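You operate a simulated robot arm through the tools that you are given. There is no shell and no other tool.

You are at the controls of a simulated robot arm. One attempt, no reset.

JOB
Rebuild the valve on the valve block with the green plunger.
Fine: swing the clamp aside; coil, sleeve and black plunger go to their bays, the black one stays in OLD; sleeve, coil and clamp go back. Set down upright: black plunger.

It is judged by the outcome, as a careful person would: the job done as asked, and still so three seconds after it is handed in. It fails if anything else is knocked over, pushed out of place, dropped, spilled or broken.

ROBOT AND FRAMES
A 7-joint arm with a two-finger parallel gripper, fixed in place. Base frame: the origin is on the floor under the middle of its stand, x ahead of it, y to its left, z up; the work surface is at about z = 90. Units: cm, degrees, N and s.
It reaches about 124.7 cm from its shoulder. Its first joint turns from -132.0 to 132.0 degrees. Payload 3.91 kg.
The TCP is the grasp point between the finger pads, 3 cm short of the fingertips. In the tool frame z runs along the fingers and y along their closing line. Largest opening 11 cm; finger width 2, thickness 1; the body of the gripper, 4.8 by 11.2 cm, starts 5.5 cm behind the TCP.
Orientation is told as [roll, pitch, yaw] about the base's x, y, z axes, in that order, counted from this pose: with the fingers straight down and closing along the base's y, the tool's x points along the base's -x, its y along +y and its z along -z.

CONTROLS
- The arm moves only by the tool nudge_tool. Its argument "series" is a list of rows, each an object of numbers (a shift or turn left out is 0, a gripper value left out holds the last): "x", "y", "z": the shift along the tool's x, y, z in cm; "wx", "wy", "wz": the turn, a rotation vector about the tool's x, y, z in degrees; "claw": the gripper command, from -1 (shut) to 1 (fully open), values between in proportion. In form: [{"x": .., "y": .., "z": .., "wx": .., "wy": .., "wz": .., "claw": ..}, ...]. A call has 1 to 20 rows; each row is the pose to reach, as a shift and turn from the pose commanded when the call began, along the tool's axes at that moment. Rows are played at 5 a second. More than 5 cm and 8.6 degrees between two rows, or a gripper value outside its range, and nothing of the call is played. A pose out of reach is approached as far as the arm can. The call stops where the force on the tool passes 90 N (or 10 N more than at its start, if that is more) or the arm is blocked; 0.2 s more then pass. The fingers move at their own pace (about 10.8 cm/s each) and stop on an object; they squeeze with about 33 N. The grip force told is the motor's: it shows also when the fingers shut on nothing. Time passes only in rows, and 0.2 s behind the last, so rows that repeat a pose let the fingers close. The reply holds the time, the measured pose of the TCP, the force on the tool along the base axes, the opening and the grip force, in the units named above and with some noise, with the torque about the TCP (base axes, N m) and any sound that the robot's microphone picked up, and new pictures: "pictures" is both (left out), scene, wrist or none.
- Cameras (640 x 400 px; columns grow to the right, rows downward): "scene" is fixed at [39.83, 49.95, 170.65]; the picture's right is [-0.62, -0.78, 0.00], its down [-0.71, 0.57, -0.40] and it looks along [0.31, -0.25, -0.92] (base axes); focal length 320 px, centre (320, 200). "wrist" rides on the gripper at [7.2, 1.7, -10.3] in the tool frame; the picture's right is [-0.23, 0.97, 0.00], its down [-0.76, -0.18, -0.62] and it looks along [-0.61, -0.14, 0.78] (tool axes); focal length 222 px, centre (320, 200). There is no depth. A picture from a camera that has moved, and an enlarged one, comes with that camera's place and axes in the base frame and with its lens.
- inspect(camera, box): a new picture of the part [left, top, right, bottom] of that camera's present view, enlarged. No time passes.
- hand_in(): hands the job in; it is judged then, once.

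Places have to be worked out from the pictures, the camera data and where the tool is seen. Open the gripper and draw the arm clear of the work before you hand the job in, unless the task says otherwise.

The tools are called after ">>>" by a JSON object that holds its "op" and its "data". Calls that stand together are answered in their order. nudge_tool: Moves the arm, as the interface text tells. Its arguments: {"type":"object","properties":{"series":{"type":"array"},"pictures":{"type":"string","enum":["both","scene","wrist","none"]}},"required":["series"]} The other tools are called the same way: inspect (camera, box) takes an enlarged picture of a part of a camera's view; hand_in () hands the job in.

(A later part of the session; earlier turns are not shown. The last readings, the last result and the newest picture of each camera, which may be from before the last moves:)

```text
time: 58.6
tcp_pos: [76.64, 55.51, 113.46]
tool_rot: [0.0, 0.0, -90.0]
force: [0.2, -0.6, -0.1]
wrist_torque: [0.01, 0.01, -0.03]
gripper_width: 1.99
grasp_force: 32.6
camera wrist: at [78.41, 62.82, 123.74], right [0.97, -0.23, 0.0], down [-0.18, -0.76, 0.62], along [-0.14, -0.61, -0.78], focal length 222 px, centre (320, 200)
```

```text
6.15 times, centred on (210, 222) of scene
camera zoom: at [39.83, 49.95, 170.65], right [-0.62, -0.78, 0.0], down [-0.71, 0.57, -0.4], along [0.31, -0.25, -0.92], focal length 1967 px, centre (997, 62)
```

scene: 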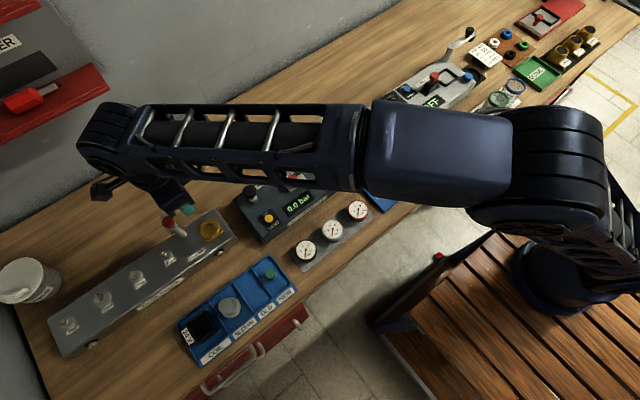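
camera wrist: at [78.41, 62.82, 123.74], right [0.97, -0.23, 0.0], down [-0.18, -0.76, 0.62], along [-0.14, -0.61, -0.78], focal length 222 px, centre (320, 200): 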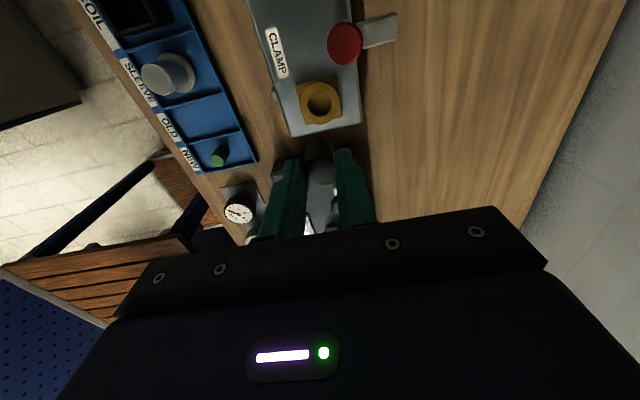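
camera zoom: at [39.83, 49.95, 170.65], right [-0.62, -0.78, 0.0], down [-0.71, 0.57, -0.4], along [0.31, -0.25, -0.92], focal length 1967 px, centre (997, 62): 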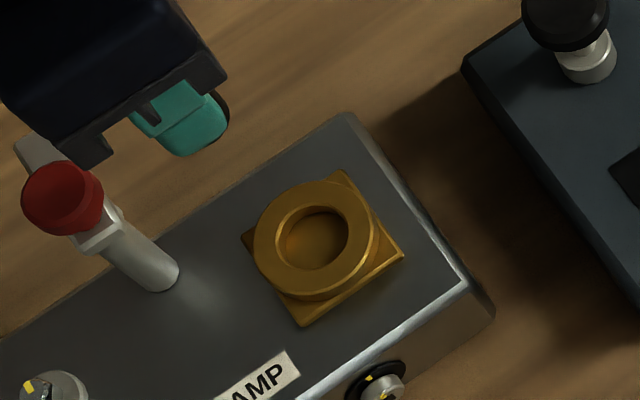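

The seat is empty and the black plunger is held. I carry it over the OLD bay (≈58.85, 55.8).

>>> {"op": "nudge_tool", "data": {"series": [{"x": 0.1, "y": -3.5}, {"x": 0.1, "y": -7}, {"x": 0.2, "y": -10.5}, {"x": 0.3, "y": -14}, {"x": 0.3, "y": -17.6}, {"x": 0.3, "y": -17.6}], "pictures": "both"}}

>>> {"op": "inspect", "data": {"camera": "wrist", "box": [220, 40, 400, 220]}}

```text
time: 60.0
tcp_pos: [58.73, 55.89, 113.36]
tool_rot: [-0.1, 0.0, -90.0]
force: [-0.1, -0.2, -0.7]
wrist_torque: [0.01, 0.01, 0.01]
gripper_width: 1.98
grasp_force: 33.3
camera wrist: at [60.71, 63.14, 123.73], right [0.97, -0.23, 0.0], down [-0.18, -0.76, 0.62], along [-0.14, -0.61, -0.78], focal length 222 px, centre (320, 200)
```

scene: 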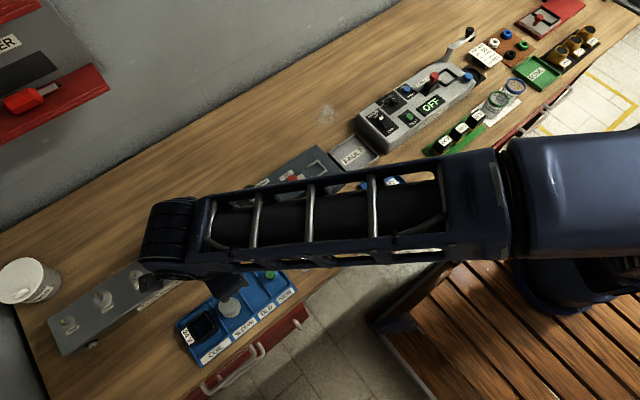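
wrist: 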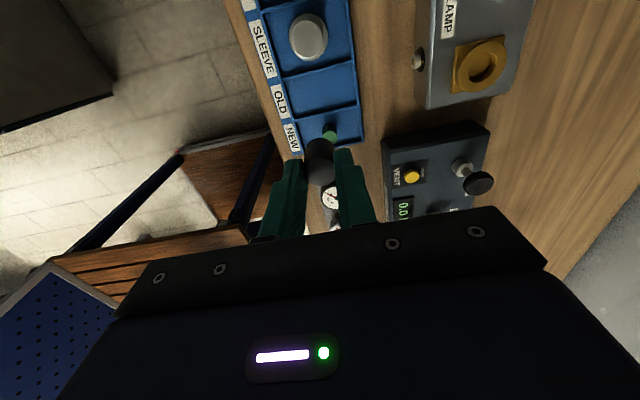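

```text
2.22 times, centred on (310, 130) of wrist
camera zoom: at [60.71, 63.14, 123.73], right [0.97, -0.23, 0.0], down [-0.18, -0.76, 0.62], along [-0.14, -0.61, -0.78], focal length 494 px, centre (342, 356)
```

zoom: 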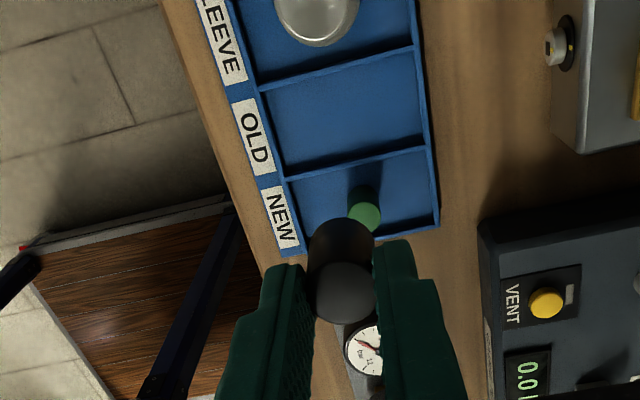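

OLD bay centre computes to ≈(59.0, 55.95), right under the plunger. I descend in stages.

>>> {"op": "nudge_tool", "data": {"series": [{"x": 0.05, "y": 0.1, "z": 4}, {"x": 0.05, "y": 0.1, "z": 8}, {"x": 0.05, "y": 0.1, "z": 12}, {"x": 0.05, "y": 0.1, "z": 15}, {"x": 0.05, "y": 0.1, "z": 16.5}, {"x": 0.05, "y": 0.1, "z": 16.5}], "pictures": "wrist"}}

>>> {"op": "inspect", "data": {"camera": "wrist", "box": [220, 60, 420, 220]}}

```text
time: 61.4
tcp_pos: [59.06, 56.03, 96.98]
tool_rot: [0.1, 0.0, -90.0]
force: [-0.1, 0.2, -0.5]
wrist_torque: [0.01, 0.01, 0.02]
gripper_width: 1.96
grasp_force: 32.5
camera wrist: at [60.83, 63.26, 107.22], right [0.97, -0.23, 0.0], down [-0.18, -0.76, 0.62], along [-0.14, -0.61, -0.78], focal length 222 px, centre (320, 200)
```

wrist: 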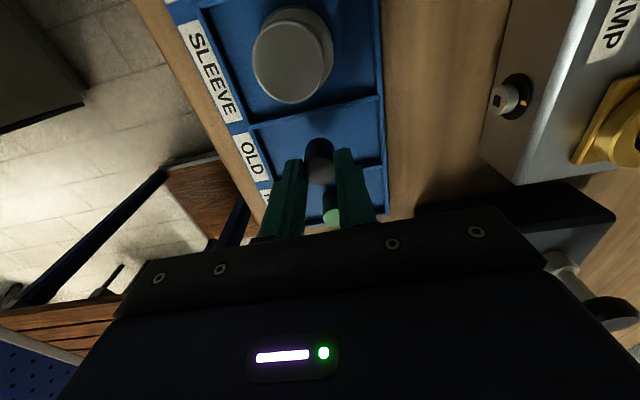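

```text
2.50 times, centred on (320, 140) of wrist
camera zoom: at [60.83, 63.26, 107.22], right [0.97, -0.23, 0.0], down [-0.18, -0.76, 0.62], along [-0.14, -0.61, -0.78], focal length 555 px, centre (320, 350)
```

zoom: 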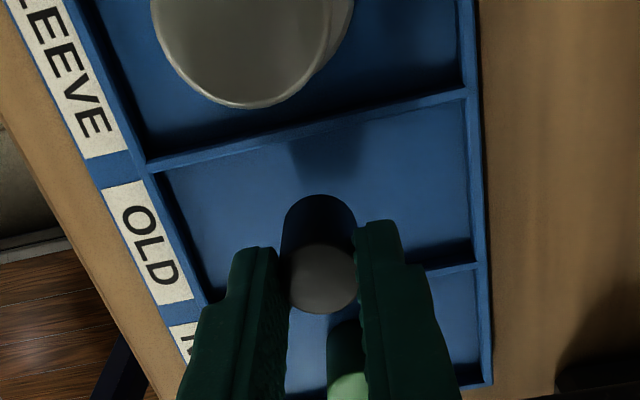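

The plunger is over the OLD bay. I continue down in small steps to feel the floor.

>>> {"op": "nudge_tool", "data": {"series": [{"z": 0.4}, {"z": 0.8}, {"z": 1.2}, {"z": 1.2}], "pictures": "none"}}

```text
time: 62.4
tcp_pos: [59.01, 55.9, 95.66]
tool_rot: [0.0, 0.1, -90.0]
force: [0.0, -0.3, 0.6]
wrist_torque: [0.0, 0.01, 0.01]
gripper_width: 1.99
grasp_force: 33.3
```

Free at z=95.66; I step down 2–3 mm more.

>>> {"op": "nudge_tool", "data": {"series": [{"z": 0.15}, {"z": 0.3}, {"z": 0.3}], "pictures": "none"}}

```text
time: 63.2
tcp_pos: [58.92, 55.9, 95.35]
tool_rot: [-0.1, 0.0, -90.0]
force: [-0.1, -0.1, -0.5]
wrist_torque: [0.01, 0.0, 0.0]
gripper_width: 2.0
grasp_force: 32.6
```

Still free at z≈95.4; another step.

>>> {"op": "nudge_tool", "data": {"series": [{"z": 0.12}, {"z": 0.25}, {"z": 0.25}], "pictures": "none"}}

```text
time: 64.0
tcp_pos: [58.97, 56.02, 95.35]
tool_rot: [-0.1, -0.1, -90.0]
force: [-1.4, 0.5, 6.5]
wrist_torque: [0.03, 0.13, -0.05]
gripper_width: 2.03
grasp_force: 32.6
```

Floor contact (+6.5 N). I open gently so the black plunger stays upright, then lift straight up.

>>> {"op": "nudge_tool", "data": {"series": [{"claw": -0.55}, {"claw": -0.45}, {"claw": -0.3}, {"claw": -0.3}, {"z": -1, "claw": -0.3}, {"z": -3, "claw": -0.3}, {"z": -6, "claw": -0.3}, {"z": -10, "claw": -0.3}, {"z": -14, "claw": -0.3}, {"z": -17, "claw": -0.3}, {"z": -17, "claw": -0.3}], "pictures": "wrist"}}

>>> {"op": "inspect", "data": {"camera": "wrist", "box": [220, 20, 420, 180]}}

```text
time: 66.4
tcp_pos: [59.12, 55.92, 112.21]
tool_rot: [0.0, 0.0, -90.0]
force: [0.2, 1.0, 0.2]
wrist_torque: [0.02, 0.02, 0.0]
gripper_width: 3.86
grasp_force: 0.0
camera wrist: at [60.93, 63.23, 122.53], right [0.97, -0.23, 0.0], down [-0.18, -0.76, 0.62], along [-0.14, -0.61, -0.78], focal length 222 px, centre (320, 200)
```

wrist: 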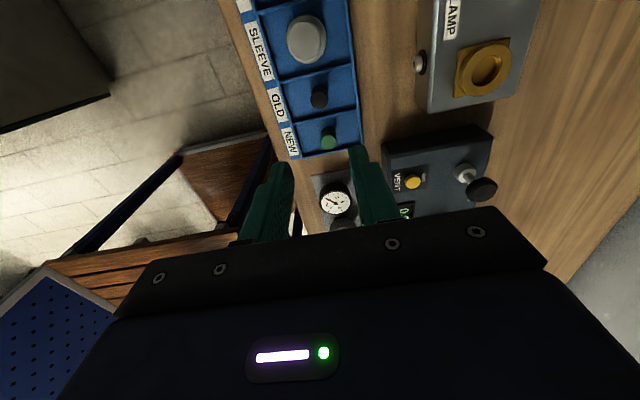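

```text
2.50 times, centred on (320, 100) of wrist
camera zoom: at [60.93, 63.23, 122.53], right [0.97, -0.23, 0.0], down [-0.18, -0.76, 0.62], along [-0.14, -0.61, -0.78], focal length 555 px, centre (320, 450)
```

zoom: 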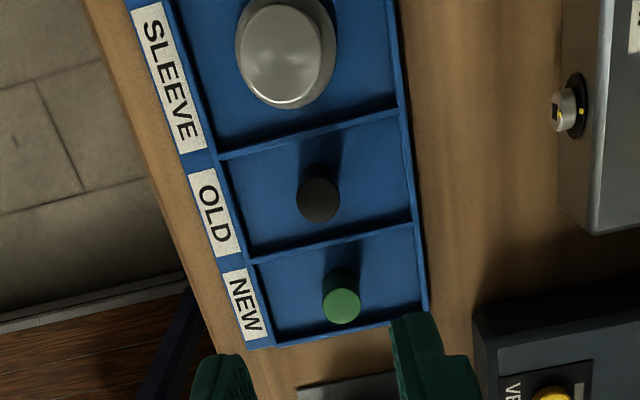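

The black plunger stands upright in OLD. The green one computes to ≈(59.05, 50.5); I move above it.

>>> {"op": "nudge_tool", "data": {"series": [{"x": -1.8}, {"x": -3.6}, {"x": -5.45}, {"x": -5.45, "z": 4}, {"x": -5.45, "z": 7}, {"x": -5.45, "z": 7}], "pictures": "wrist"}}

>>> {"op": "inspect", "data": {"camera": "wrist", "box": [220, 40, 420, 200]}}

```text
time: 67.8
tcp_pos: [59.03, 50.57, 105.12]
tool_rot: [0.0, 0.1, -90.0]
force: [0.7, -0.8, -0.3]
wrist_torque: [-0.03, -0.01, 0.0]
gripper_width: 3.85
grasp_force: 0.0
camera wrist: at [60.95, 57.8, 115.45], right [0.97, -0.23, 0.0], down [-0.18, -0.76, 0.62], along [-0.14, -0.61, -0.78], focal length 222 px, centre (320, 200)
```

wrist: 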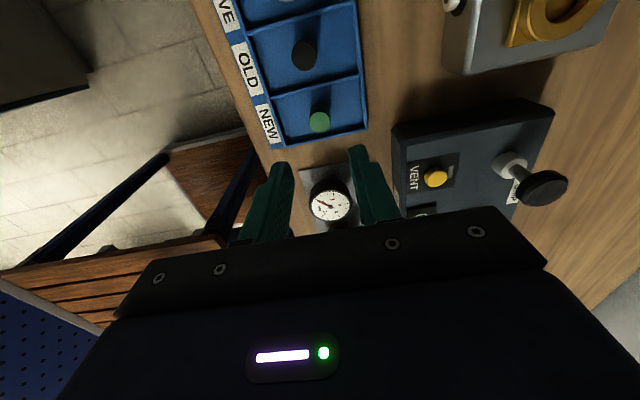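

```text
2.50 times, centred on (320, 120) of wrist
camera zoom: at [60.95, 57.8, 115.45], right [0.97, -0.23, 0.0], down [-0.18, -0.76, 0.62], along [-0.14, -0.61, -0.78], focal length 555 px, centre (320, 400)
```

zoom: 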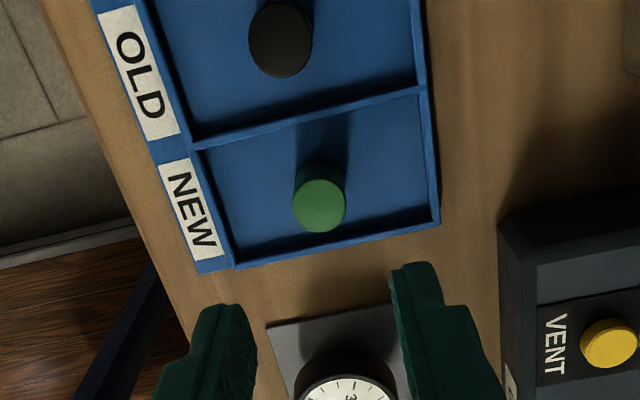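

The green plunger is under the tool (≈0.15 cm toward −y, corrected). I descend to the same relative height at which the black one was held and close.

>>> {"op": "nudge_tool", "data": {"series": [{"x": -0.15, "z": 3}, {"x": -0.15, "z": 6}, {"x": -0.15, "z": 8.5}, {"x": -0.15, "z": 9.97}, {"x": -0.15, "z": 9.97}], "pictures": "wrist"}}

>>> {"op": "inspect", "data": {"camera": "wrist", "box": [240, 100, 400, 220]}}

```text
time: 69.0
tcp_pos: [58.94, 50.32, 95.16]
tool_rot: [0.0, 0.0, -89.9]
force: [-0.2, -0.3, 0.0]
wrist_torque: [-0.03, 0.01, 0.03]
gripper_width: 3.85
grasp_force: 0.1
camera wrist: at [60.82, 57.56, 105.46], right [0.97, -0.23, 0.0], down [-0.18, -0.76, 0.62], along [-0.14, -0.61, -0.78], focal length 222 px, centre (320, 200)
```

wrist: 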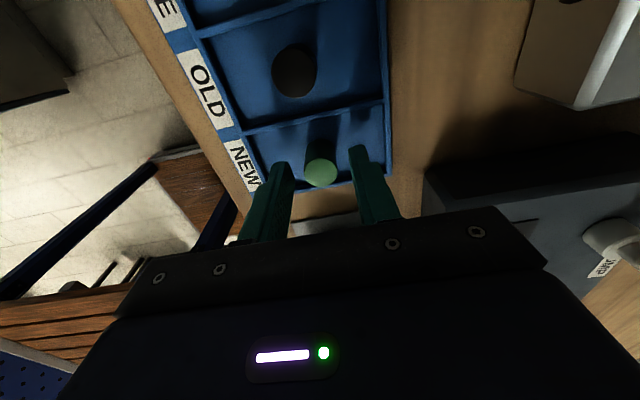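

```text
3.33 times, centred on (320, 160) of wrist
camera zoom: at [60.82, 57.56, 105.46], right [0.97, -0.23, 0.0], down [-0.18, -0.76, 0.62], along [-0.14, -0.61, -0.78], focal length 740 px, centre (320, 333)
```

zoom: 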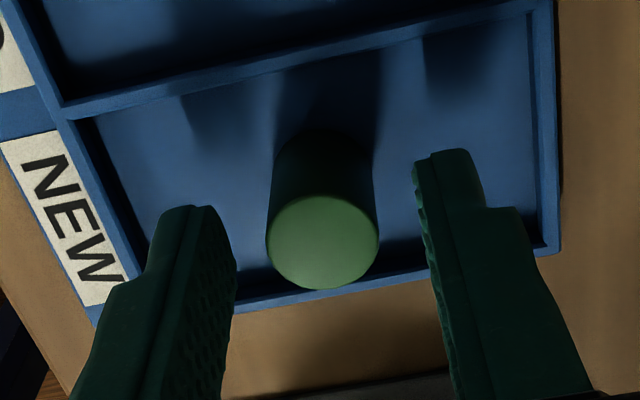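

The green plunger's relative position matches that of the black one when I gripped it. Closing now.

>>> {"op": "nudge_tool", "data": {"series": [{"claw": -0.5}, {"claw": -0.65}, {"claw": -1}, {"claw": -1}, {"claw": -1}], "pictures": "none"}}

```text
time: 70.2
tcp_pos: [58.92, 50.25, 95.22]
tool_rot: [-0.1, 0.0, -90.1]
force: [1.0, 0.1, 0.1]
wrist_torque: [0.04, 0.0, 0.01]
gripper_width: 1.97
grasp_force: 33.3
```

Green plunger gripped (1.97 cm). I lift it clear and carry it above the valve seat.

>>> {"op": "nudge_tool", "data": {"series": [{"z": -1}, {"z": -3}, {"z": -6.5}, {"z": -10.5}, {"z": -14.5}, {"z": -18.22}, {"x": 1.05, "y": 3.5, "z": -18.22}, {"x": 2.1, "y": 7, "z": -18.22}, {"x": 3.15, "y": 10.5, "z": -18.22}, {"x": 4.2, "y": 14, "z": -18.22}, {"x": 5.25, "y": 17.5, "z": -18.22}, {"x": 5.25, "y": 17.5, "z": -18.22}], "pictures": "both"}}

>>> {"op": "inspect", "data": {"camera": "wrist", "box": [240, 60, 400, 220]}}

>>> {"op": "inspect", "data": {"camera": "scene", "box": [160, 190, 260, 255]}}

```text
time: 72.8
tcp_pos: [76.57, 55.54, 113.49]
tool_rot: [0.0, 0.1, -90.0]
force: [0.6, -0.3, -0.1]
wrist_torque: [-0.01, 0.02, 0.02]
gripper_width: 2.0
grasp_force: 33.2
camera wrist: at [78.43, 62.82, 123.75], right [0.97, -0.23, 0.0], down [-0.18, -0.76, 0.62], along [-0.14, -0.61, -0.78], focal length 222 px, centre (320, 200)
```

scene: 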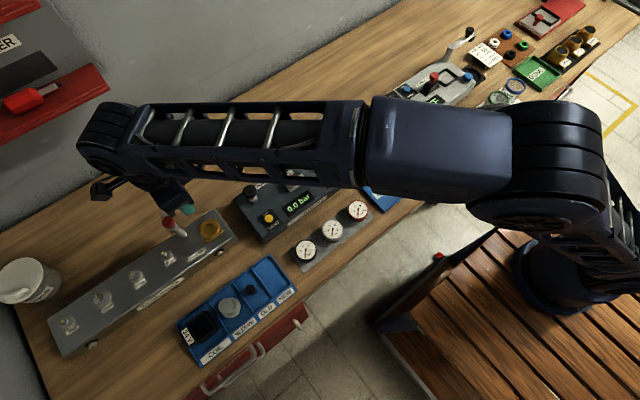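
wrist: 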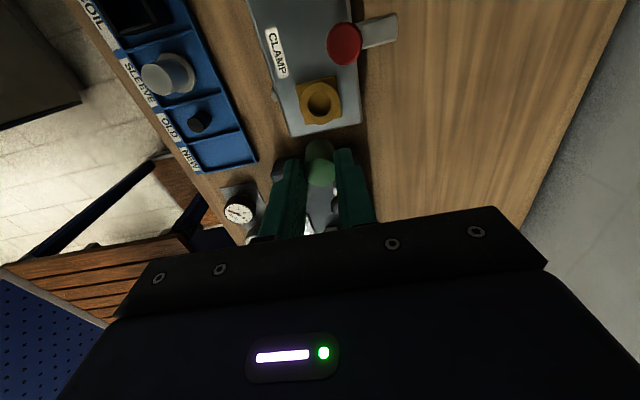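

```text
2.50 times, centred on (320, 140) of wrist
camera zoom: at [78.43, 62.82, 123.75], right [0.97, -0.23, 0.0], down [-0.18, -0.76, 0.62], along [-0.14, -0.61, -0.78], focal length 555 px, centre (320, 350)
```

zoom: 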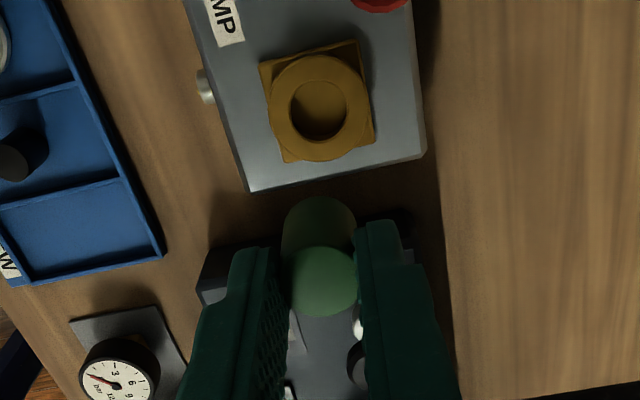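

```text
6.15 times, centred on (210, 222) of scene
camera zoom: at [39.83, 49.95, 170.65], right [-0.62, -0.78, 0.0], down [-0.71, 0.57, -0.4], along [0.31, -0.25, -0.92], focal length 1967 px, centre (997, 62)
```

zoom: 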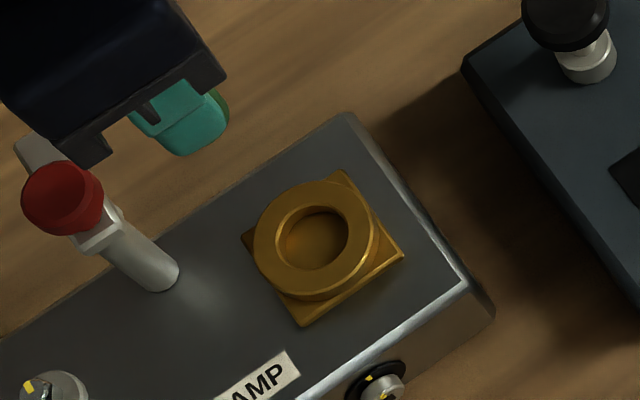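

The view is identical to the one just after lifting the black plunger, so the position is reproduced. I lower it into the seat, slowly at the end.

>>> {"op": "nudge_tool", "data": {"series": [{"z": 4}, {"z": 8}, {"z": 10.5}, {"z": 11.3}, {"z": 11.8}, {"z": 12.2}, {"z": 12.5}, {"z": 12.5}], "pictures": "wrist"}}

>>> {"op": "inspect", "data": {"camera": "wrist", "box": [240, 80, 400, 220]}}

```text
time: 74.6
tcp_pos: [76.47, 55.51, 100.91]
tool_rot: [0.0, 0.0, -90.0]
force: [-0.1, 0.6, -0.3]
wrist_torque: [0.02, -0.01, -0.02]
gripper_width: 1.99
grasp_force: 32.9
camera wrist: at [78.35, 62.82, 111.21], right [0.97, -0.23, 0.0], down [-0.18, -0.76, 0.62], along [-0.14, -0.61, -0.78], focal length 222 px, centre (320, 200)
```

wrist: 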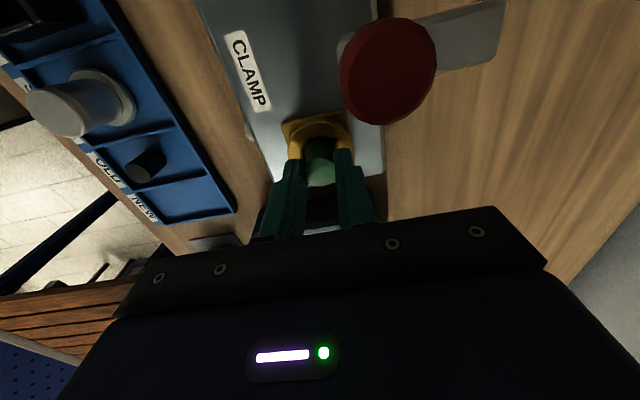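

```text
2.86 times, centred on (320, 150) of wrist
camera zoom: at [78.35, 62.82, 111.21], right [0.97, -0.23, 0.0], down [-0.18, -0.76, 0.62], along [-0.14, -0.61, -0.78], focal length 635 px, centre (320, 343)
```

zoom: 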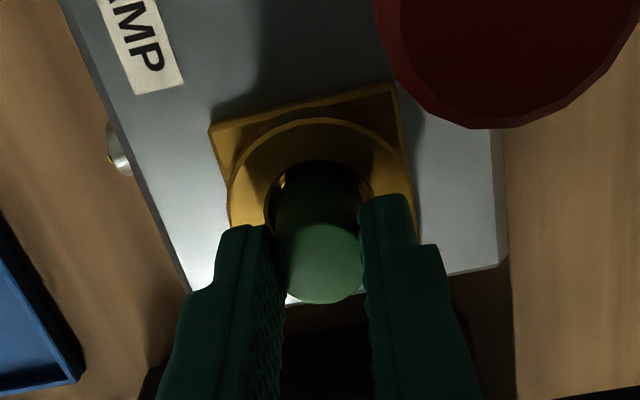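

It has entered the seat hole without contact. I lower the last 5 mm in small steps.

>>> {"op": "nudge_tool", "data": {"series": [{"z": 0.15}, {"z": 0.3}, {"z": 0.42}, {"z": 0.42}], "pictures": "none"}}

```text
time: 75.6
tcp_pos: [76.49, 55.55, 100.47]
tool_rot: [0.0, -0.1, -90.0]
force: [0.3, -0.5, -0.3]
wrist_torque: [0.03, -0.01, 0.02]
gripper_width: 1.99
grasp_force: 32.6
```

No contact yet at z≈100.5; lowering 2 mm more.

>>> {"op": "nudge_tool", "data": {"series": [{"z": 0.08}, {"z": 0.14}, {"z": 0.14}], "pictures": "none"}}

```text
time: 76.4
tcp_pos: [76.46, 55.54, 100.45]
tool_rot: [0.0, -0.1, -90.1]
force: [-0.6, 0.3, 7.4]
wrist_torque: [-0.02, 0.04, 0.0]
gripper_width: 1.99
grasp_force: 32.8
```

Seated (+7 N) at the same height as the black one. I open and lift straight up.

>>> {"op": "nudge_tool", "data": {"series": [{"claw": -0.55}, {"claw": -0.4}, {"claw": 0}, {"claw": 0}, {"z": -1, "claw": 0}, {"z": -3, "claw": 0}, {"z": -6, "claw": 0}, {"z": -10, "claw": 0}, {"z": -12.66, "claw": 0}, {"z": -12.66, "claw": 0}], "pictures": "both"}}

>>> {"op": "inspect", "data": {"camera": "wrist", "box": [260, 50, 380, 150]}}

>>> {"op": "inspect", "data": {"camera": "scene", "box": [160, 190, 260, 255]}}

```text
time: 78.6
tcp_pos: [76.56, 55.42, 113.09]
tool_rot: [0.0, 0.1, -89.9]
force: [-0.1, -0.4, 0.1]
wrist_torque: [0.0, 0.01, -0.01]
gripper_width: 5.48
grasp_force: 0.1
camera wrist: at [78.33, 62.85, 123.33], right [0.97, -0.23, 0.0], down [-0.18, -0.76, 0.62], along [-0.14, -0.61, -0.78], focal length 222 px, centre (320, 200)
```

scene: 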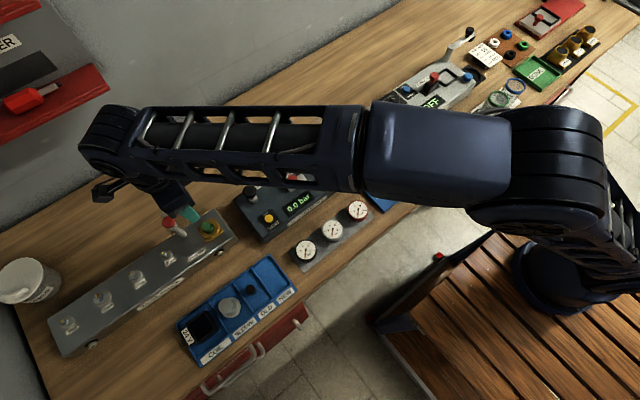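
wrist: 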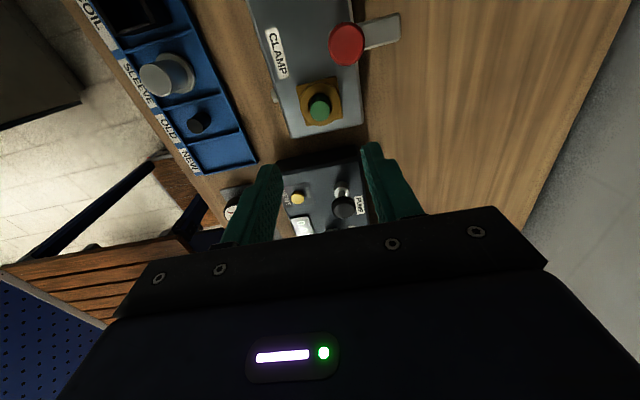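

```text
4.00 times, centred on (320, 100) of wrist
camera zoom: at [78.33, 62.85, 123.33], right [0.97, -0.23, 0.0], down [-0.18, -0.76, 0.62], along [-0.14, -0.61, -0.78], focal length 888 px, centre (320, 600)
```

zoom: 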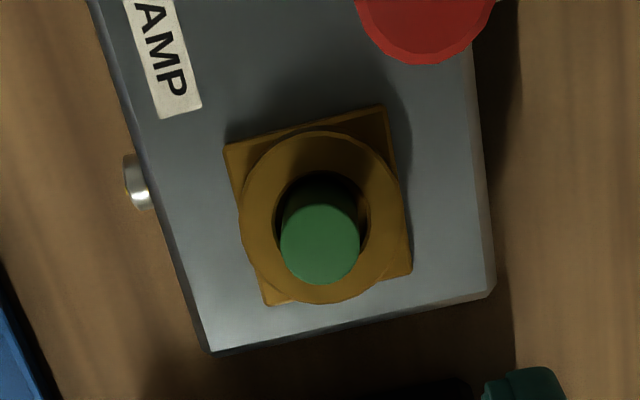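

```text
6.15 times, centred on (210, 222) of scene
camera zoom: at [39.83, 49.95, 170.65], right [-0.62, -0.78, 0.0], down [-0.71, 0.57, -0.4], along [0.31, -0.25, -0.92], focal length 1967 px, centre (997, 62)
```

zoom: 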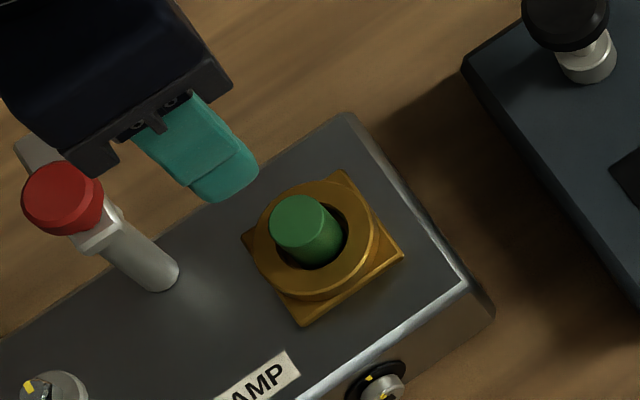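

The green plunger is seated exactly where the black one was. Now I go back above the sleeve in its bay.

>>> {"op": "nudge_tool", "data": {"series": [{"x": 1.3, "y": -3.5, "z": 0.25}, {"x": 2.6, "y": -7, "z": 0.25}, {"x": 3.9, "y": -10.5, "z": 0.25}, {"x": 5.2, "y": -14, "z": 0.25}, {"x": 6.5, "y": -17.6, "z": 0.25}, {"x": 6.5, "y": -17.6, "z": 8}, {"x": 6.5, "y": -17.6, "z": 8}], "pictures": "wrist"}}

```text
refused: row 6 steps farther than a row can; nothing moved
```

The last step was too long for one row; I repeat with smaller steps.

>>> {"op": "nudge_tool", "data": {"series": [{"x": 1.3, "y": -3.5, "z": 0.25}, {"x": 2.6, "y": -7, "z": 0.25}, {"x": 3.9, "y": -10.5, "z": 0.25}, {"x": 5.2, "y": -14, "z": 0.25}, {"x": 6.5, "y": -17.6, "z": 0.25}, {"x": 6.5, "y": -17.6, "z": 4}, {"x": 6.5, "y": -17.6, "z": 8}, {"x": 6.5, "y": -17.6, "z": 8}], "pictures": "wrist"}}

>>> {"op": "inspect", "data": {"camera": "wrist", "box": [220, 40, 420, 200]}}

```text
time: 80.4
tcp_pos: [59.01, 62.1, 104.99]
tool_rot: [0.0, 0.0, -90.0]
force: [-0.2, 0.4, 0.9]
wrist_torque: [0.0, -0.02, 0.0]
gripper_width: 5.49
grasp_force: 0.1
camera wrist: at [60.81, 69.36, 115.25], right [0.97, -0.23, 0.0], down [-0.18, -0.76, 0.62], along [-0.14, -0.61, -0.78], focal length 222 px, centre (320, 200)
```

wrist: 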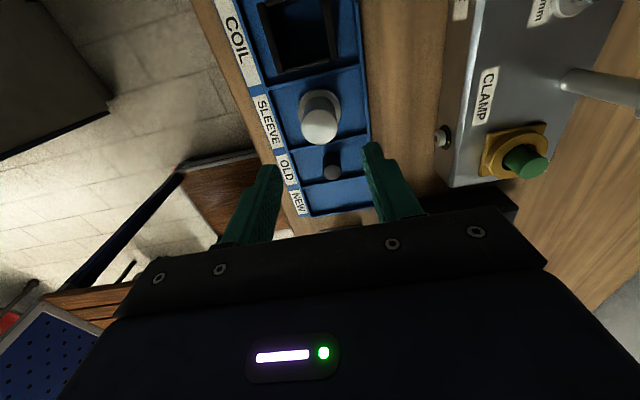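

```text
2.50 times, centred on (320, 120) of wrist
camera zoom: at [60.81, 69.36, 115.25], right [0.97, -0.23, 0.0], down [-0.18, -0.76, 0.62], along [-0.14, -0.61, -0.78], focal length 555 px, centre (320, 400)
```

zoom: 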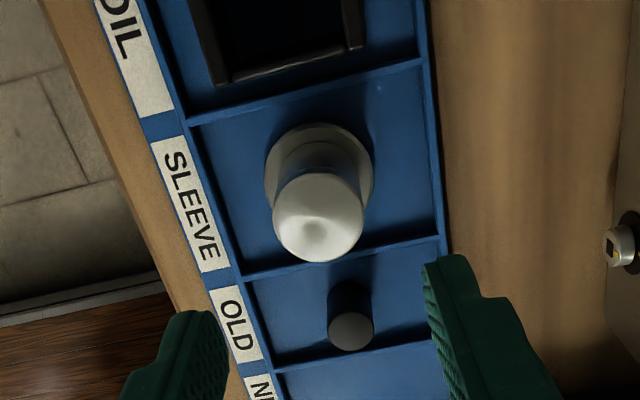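

The sleeve is where I left it. I descend 10.2 cm to the earlier grip height and close.

>>> {"op": "nudge_tool", "data": {"series": [{"z": 3}, {"z": 6}, {"z": 8.5}, {"z": 10.2}, {"z": 10.2}, {"z": 10.2, "claw": -0.3}, {"z": 10.2, "claw": -1}, {"z": 10.2, "claw": -1}, {"z": 10.2, "claw": -1}], "pictures": "wrist"}}

>>> {"op": "inspect", "data": {"camera": "wrist", "box": [220, 80, 420, 220]}}

```text
time: 82.4
tcp_pos: [58.8, 62.02, 94.76]
tool_rot: [-0.1, 0.0, -90.1]
force: [0.0, -0.4, 0.6]
wrist_torque: [0.01, 0.02, -0.05]
gripper_width: 3.31
grasp_force: 32.9
camera wrist: at [60.68, 69.35, 105.13], right [0.97, -0.23, 0.0], down [-0.18, -0.76, 0.62], along [-0.14, -0.61, -0.78], focal length 222 px, centre (320, 200)
```

wrist: 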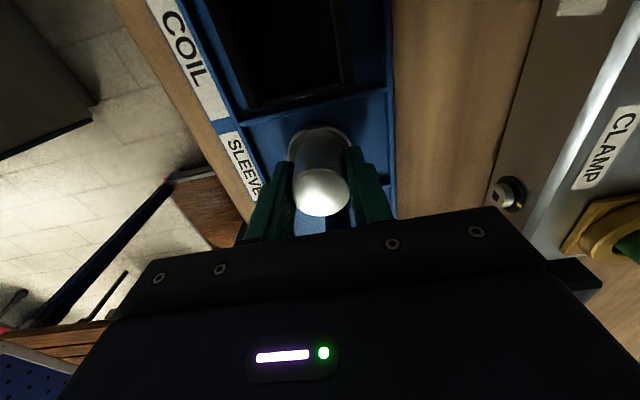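

```text
2.86 times, centred on (320, 150) of wrist
camera zoom: at [60.68, 69.35, 105.13], right [0.97, -0.23, 0.0], down [-0.18, -0.76, 0.62], along [-0.14, -0.61, -0.78], focal length 635 px, centre (320, 343)
```

zoom: 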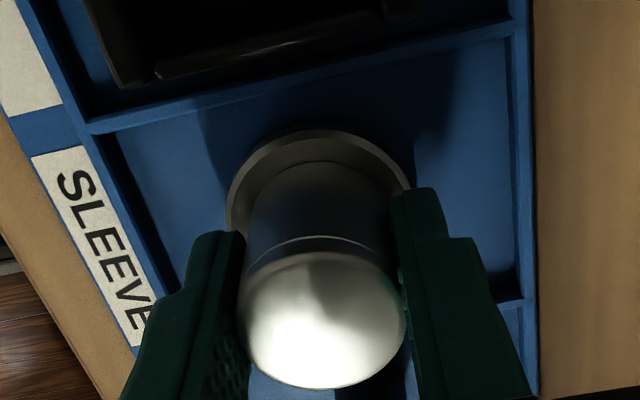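

Sleeve gripped. I lift it and carry it back above the seat.

>>> {"op": "nudge_tool", "data": {"series": [{"z": -1}, {"z": -3}, {"z": -6.5}, {"z": -10.5}, {"z": -14.5}, {"z": -19.2}, {"x": -1.3, "y": 3.5, "z": -19.2}, {"x": -2.6, "y": 7, "z": -19.2}, {"x": -3.9, "y": 10.5, "z": -19.2}, {"x": -5.2, "y": 14, "z": -19.2}, {"x": -6.5, "y": 17.5, "z": -19.2}, {"x": -6.5, "y": 17.5, "z": -19.2}], "pictures": "wrist"}}

>>> {"op": "inspect", "data": {"camera": "wrist", "box": [240, 60, 420, 220]}}

>>> {"op": "inspect", "data": {"camera": "scene", "box": [140, 180, 300, 370]}}

```text
time: 85.0
tcp_pos: [76.38, 55.59, 114.06]
tool_rot: [0.1, 0.0, -89.9]
force: [0.3, 0.9, -0.8]
wrist_torque: [-0.02, 0.02, 0.0]
gripper_width: 3.3
grasp_force: 32.5
camera wrist: at [78.24, 62.84, 124.28], right [0.97, -0.23, 0.0], down [-0.18, -0.76, 0.62], along [-0.14, -0.61, -0.78], focal length 222 px, centre (320, 200)
```

wrist: 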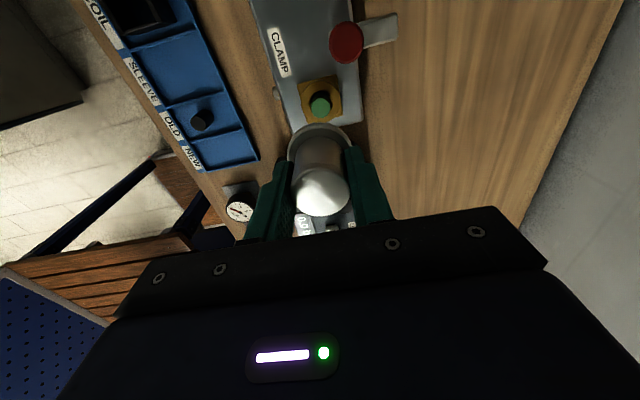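

```text
2.50 times, centred on (330, 140) of wrist
camera zoom: at [78.24, 62.84, 124.28], right [0.97, -0.23, 0.0], down [-0.18, -0.76, 0.62], along [-0.14, -0.61, -0.78], focal length 555 px, centre (295, 350)
```

zoom: 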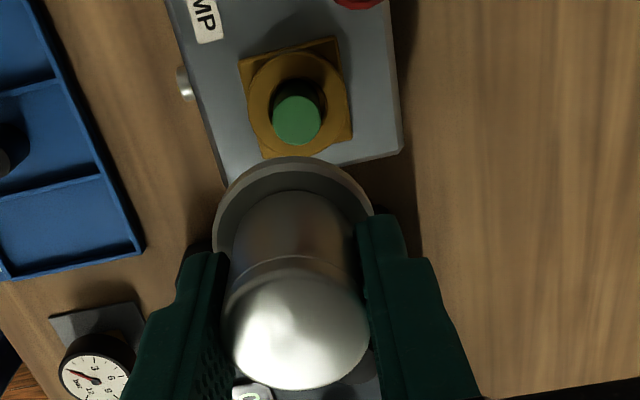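

```text
2.11 times, centred on (220, 275) of scene
camera zoom: at [39.83, 49.95, 170.65], right [-0.62, -0.78, 0.0], down [-0.71, 0.57, -0.4], along [0.31, -0.25, -0.92], focal length 673 px, centre (530, 42)
```

zoom: 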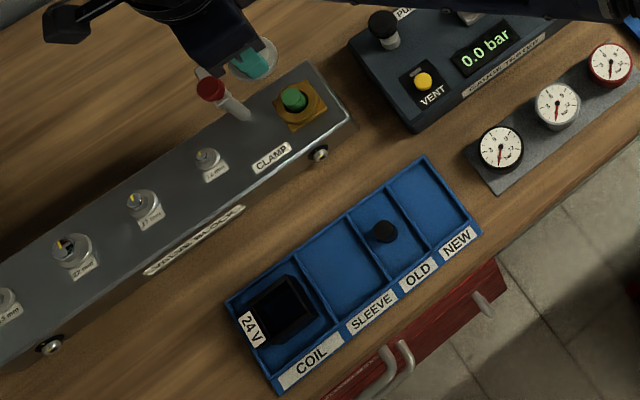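

Position reproduced (same picture as after lifting the sleeve). I lower it over the green plunger, slowly once it gets near.

>>> {"op": "nudge_tool", "data": {"series": [{"z": 4}, {"z": 8}, {"z": 9.8}, {"z": 10.3}, {"z": 10.7}, {"z": 11.1}, {"z": 11.5}, {"z": 11.5}], "pictures": "wrist"}}

```text
time: 86.8
tcp_pos: [76.34, 55.59, 102.53]
tool_rot: [-0.1, 0.1, -90.0]
force: [0.5, 0.2, -1.0]
wrist_torque: [-0.01, 0.01, -0.01]
gripper_width: 3.31
grasp_force: 32.8
camera wrist: at [78.24, 62.85, 112.8], right [0.97, -0.23, 0.0], down [-0.18, -0.76, 0.62], along [-0.14, -0.61, -0.78], focal length 222 px, centre (320, 200)
```

wrist: 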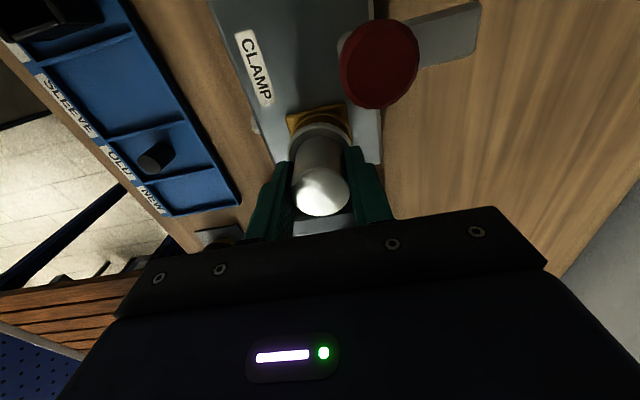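

No contact though the rim is below the plunger's top, so it is sliding over it. I continue down in small steps.

>>> {"op": "nudge_tool", "data": {"series": [{"z": 0.3}, {"z": 0.6}, {"z": 0.9}, {"z": 1.2}, {"z": 1.2}], "pictures": "none"}}

```text
time: 88.0
tcp_pos: [76.49, 55.51, 101.33]
tool_rot: [0.1, 0.0, -90.0]
force: [-0.3, 0.7, 0.1]
wrist_torque: [-0.02, -0.01, 0.0]
gripper_width: 3.33
grasp_force: 33.1
```

Still free; the seat should be about 3 mm further. Lowering gently.

>>> {"op": "nudge_tool", "data": {"series": [{"z": 0.12}, {"z": 0.24}, {"z": 0.24}], "pictures": "none"}}

```text
time: 88.8
tcp_pos: [76.38, 55.48, 101.04]
tool_rot: [0.0, 0.0, -90.1]
force: [0.1, -0.3, 0.1]
wrist_torque: [0.03, -0.02, 0.01]
gripper_width: 3.3
grasp_force: 32.9
```

At z≈101.04 with no contact yet; another 1.2 mm.

>>> {"op": "nudge_tool", "data": {"series": [{"z": 0.06}, {"z": 0.12}, {"z": 0.12}], "pictures": "none"}}

```text
time: 89.6
tcp_pos: [76.38, 55.54, 101.04]
tool_rot: [0.0, 0.0, -89.9]
force: [1.3, 1.7, 10.6]
wrist_torque: [-0.07, 0.13, -0.01]
gripper_width: 3.3
grasp_force: 32.5
```

Seated (+10.6 N) at the original height. I open and lift away.

>>> {"op": "nudge_tool", "data": {"series": [{"claw": -0.25}, {"claw": 0}, {"claw": 0}, {"z": -1, "claw": 0}, {"z": -3, "claw": 0}, {"z": -6, "claw": 0}, {"z": -10, "claw": 0}, {"z": -12.06, "claw": 0}, {"z": -12.06, "claw": 0}], "pictures": "both"}}

>>> {"op": "inspect", "data": {"camera": "wrist", "box": [240, 80, 420, 200]}}

>>> {"op": "inspect", "data": {"camera": "scene", "box": [140, 180, 260, 255]}}

```text
time: 91.6
tcp_pos: [76.56, 55.57, 113.04]
tool_rot: [0.0, -0.1, -90.0]
force: [0.3, -0.3, -0.5]
wrist_torque: [0.02, -0.02, -0.01]
gripper_width: 5.48
grasp_force: 0.1
camera wrist: at [78.29, 62.84, 123.35], right [0.97, -0.23, 0.0], down [-0.18, -0.76, 0.62], along [-0.14, -0.61, -0.78], focal length 222 px, centre (320, 200)
```

scene: 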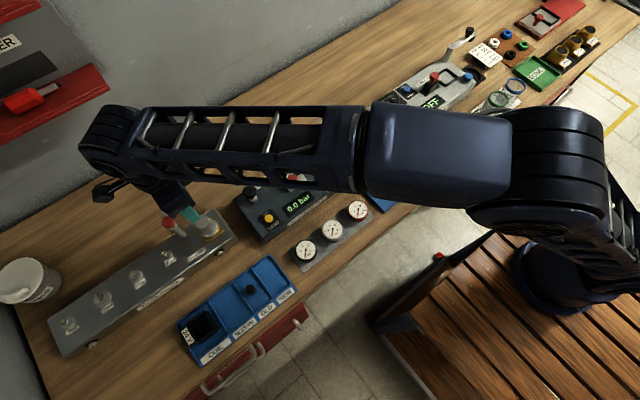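
wrist: 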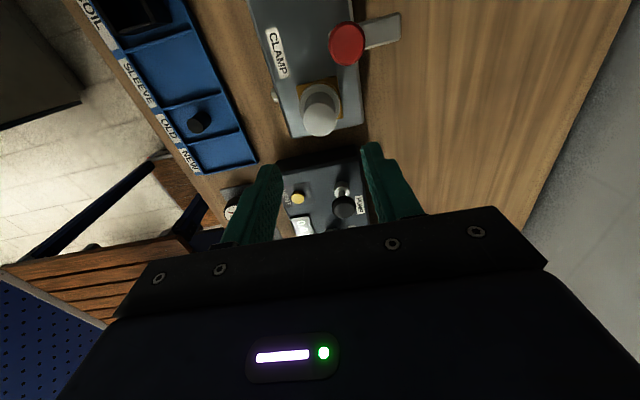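

```text
3.33 times, centred on (330, 140) of wrist
camera zoom: at [78.29, 62.84, 123.35], right [0.97, -0.23, 0.0], down [-0.18, -0.76, 0.62], along [-0.14, -0.61, -0.78], focal length 740 px, centre (287, 400)
```

zoom: 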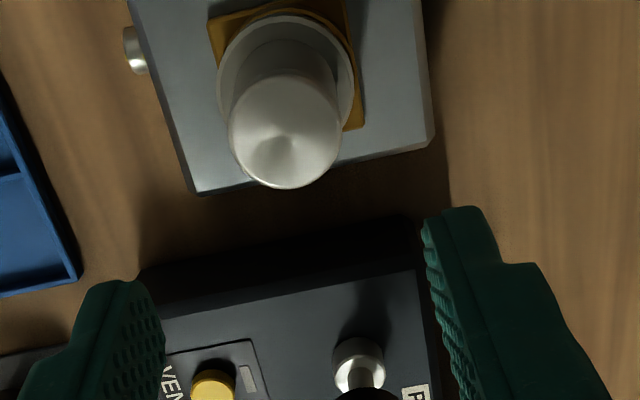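

```text
5.33 times, centred on (200, 218) of scene
camera zoom: at [39.83, 49.95, 170.65], right [-0.62, -0.78, 0.0], down [-0.71, 0.57, -0.4], along [0.31, -0.25, -0.92], focal length 1705 px, centre (960, 107)
```

zoom: 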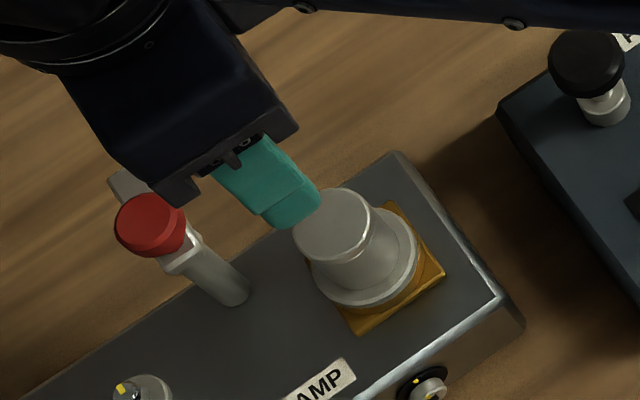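

The sleeve is back on its seat. Next I go above the coil in its bay with a 6.2 cm opening.

>>> {"op": "nudge_tool", "data": {"series": [{"x": 2.3, "y": -2.9, "claw": 0.13}, {"x": 4.6, "y": -5.8, "claw": 0.13}, {"x": 6.9, "y": -8.7, "claw": 0.13}, {"x": 9.2, "y": -11.6, "claw": 0.13}, {"x": 11.5, "y": -14.5, "claw": 0.13}, {"x": 13.7, "y": -17.45, "z": 1.45, "claw": 0.13}, {"x": 13.7, "y": -17.45, "z": 5.45, "claw": 0.13}, {"x": 13.7, "y": -17.45, "z": 9.45, "claw": 0.13}, {"x": 13.7, "y": -17.45, "z": 9.45, "claw": 0.13}], "pictures": "wrist"}}

>>> {"op": "inspect", "data": {"camera": "wrist", "box": [200, 60, 440, 210]}}

```text
time: 93.6
tcp_pos: [58.88, 69.16, 103.55]
tool_rot: [0.0, -0.1, -90.0]
force: [-0.1, -0.7, 0.9]
wrist_torque: [0.02, 0.02, 0.03]
gripper_width: 6.22
grasp_force: 0.0
camera wrist: at [60.69, 76.51, 113.83], right [0.97, -0.23, 0.0], down [-0.18, -0.76, 0.62], along [-0.14, -0.61, -0.78], focal length 222 px, centre (320, 200)
```

wrist: 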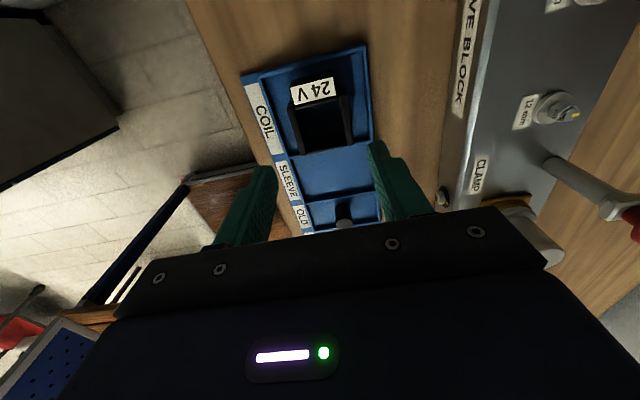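

```text
2.67 times, centred on (320, 135) of wrist
camera zoom: at [60.69, 76.51, 113.83], right [0.97, -0.23, 0.0], down [-0.18, -0.76, 0.62], along [-0.14, -0.61, -0.78], focal length 592 px, centre (320, 373)
```

zoom: 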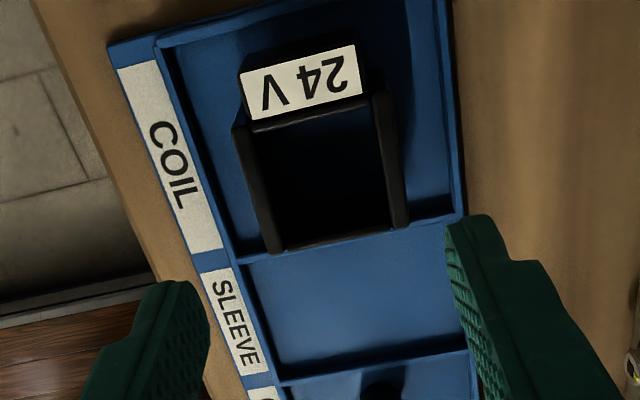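

The coil is in place. I descend 9.95 cm to the earlier grip height and check before closing.

>>> {"op": "nudge_tool", "data": {"series": [{"z": 3}, {"z": 6}, {"z": 8}, {"z": 9.3}, {"z": 9.95}, {"z": 9.95}], "pictures": "wrist"}}

>>> {"op": "inspect", "data": {"camera": "wrist", "box": [200, 80, 440, 230]}}

```text
time: 95.0
tcp_pos: [58.98, 69.17, 93.56]
tool_rot: [0.0, 0.0, -90.0]
force: [-0.1, -0.2, -0.1]
wrist_torque: [0.0, -0.01, 0.03]
gripper_width: 6.21
grasp_force: 0.1
camera wrist: at [60.77, 76.54, 103.84], right [0.97, -0.23, 0.0], down [-0.18, -0.76, 0.62], along [-0.14, -0.61, -0.78], focal length 222 px, centre (320, 200)
```

wrist: 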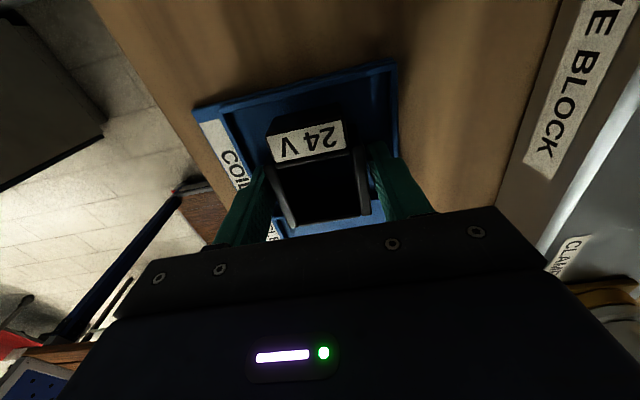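

```text
2.67 times, centred on (320, 155) of wrist
camera zoom: at [60.77, 76.54, 103.84], right [0.97, -0.23, 0.0], down [-0.18, -0.76, 0.62], along [-0.14, -0.61, -0.78], focal length 592 px, centre (320, 320)
```

zoom: 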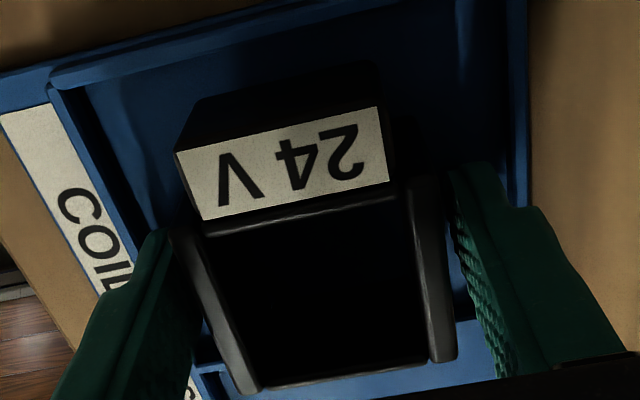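

The coil appears exactly where it was relative to the gripper. Closing now.

>>> {"op": "nudge_tool", "data": {"series": [{"claw": 0}, {"claw": -0.5}, {"claw": -1}, {"claw": -1}], "pictures": "none"}}

```text
time: 96.0
tcp_pos: [58.96, 69.18, 93.58]
tool_rot: [-0.1, 0.0, -90.0]
force: [0.1, 0.1, -0.2]
wrist_torque: [0.0, 0.03, 0.0]
gripper_width: 5.36
grasp_force: 33.4
```

Coil gripped (5.36 cm). I lift it out of the bay, then carry it back above the sleeve while turning back to yaw 0.

>>> {"op": "nudge_tool", "data": {"series": [{"z": -1}, {"z": -3}, {"z": -6.5}, {"z": -10.5}, {"z": -14.5}, {"z": -19.1}, {"x": -1.2, "y": 1.6, "z": -19.1, "wz": -8.2}, {"x": -2.4, "y": 3.2, "z": -19.1, "wz": -16.4}, {"x": -3.7, "y": 4.8, "z": -19.1, "wz": -24.6}, {"x": -4.9, "y": 6.3, "z": -19.1, "wz": -32.8}, {"x": -6.2, "y": 7.9, "z": -19.1, "wz": -41}, {"x": -7.4, "y": 9.5, "z": -19.1, "wz": -49.2}, {"x": -8.7, "y": 11, "z": -19.1, "wz": -57.4}, {"x": -9.9, "y": 12.6, "z": -19.1, "wz": -65.6}, {"x": -11.2, "y": 14.2, "z": -19.1, "wz": -73.8}, {"x": -12.4, "y": 15.8, "z": -19.1, "wz": -82}, {"x": -13.7, "y": 17.35, "z": -19.1, "wz": -90}, {"x": -13.7, "y": 17.35, "z": -19.1, "wz": -90}], "pictures": "both"}}

>>> {"op": "inspect", "data": {"camera": "wrist", "box": [220, 80, 420, 205]}}

>>> {"op": "inspect", "data": {"camera": "scene", "box": [100, 160, 300, 285]}}

```text
time: 99.8
tcp_pos: [76.32, 55.47, 112.76]
tool_rot: [0.0, 0.1, 0.1]
force: [1.1, -0.7, -0.6]
wrist_torque: [0.0, 0.02, 0.02]
gripper_width: 5.38
grasp_force: 32.8
camera wrist: at [69.17, 57.26, 123.03], right [0.23, 0.97, 0.0], down [0.76, -0.18, 0.62], along [0.61, -0.14, -0.78], focal length 222 px, centre (320, 200)
```

scene: 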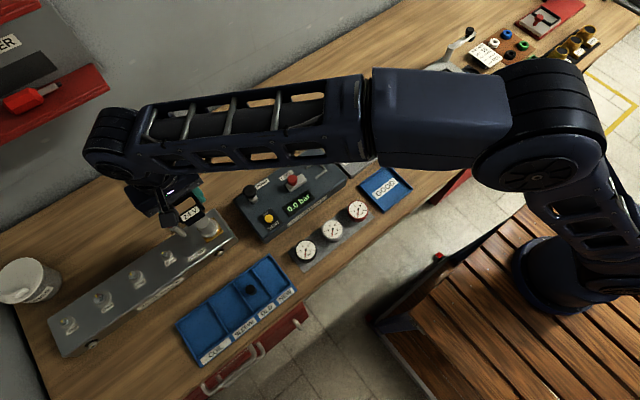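
wrist: 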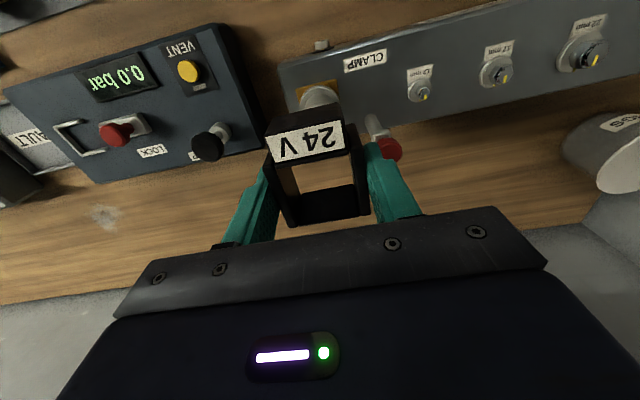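

```text
3.20 times, centred on (320, 142) of wrist
camera zoom: at [69.17, 57.26, 123.03], right [0.23, 0.97, 0.0], down [0.76, -0.18, 0.62], along [0.61, -0.14, -0.78], focal length 711 px, centre (320, 384)
```

zoom: 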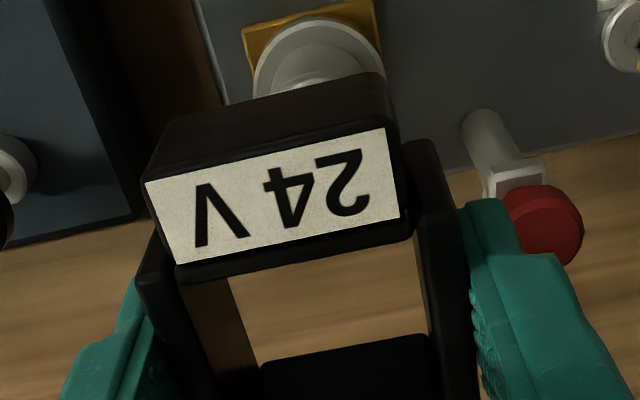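

```text
3.20 times, centred on (200, 222) of scene
camera zoom: at [39.83, 49.95, 170.65], right [-0.62, -0.78, 0.0], down [-0.71, 0.57, -0.4], along [0.31, -0.25, -0.92], focal length 1023 px, centre (704, 128)
```

zoom: 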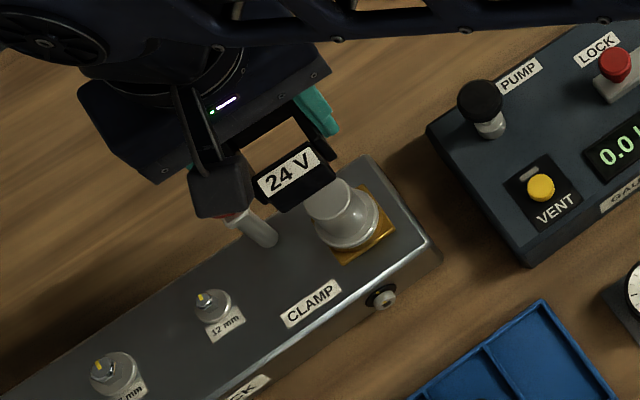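

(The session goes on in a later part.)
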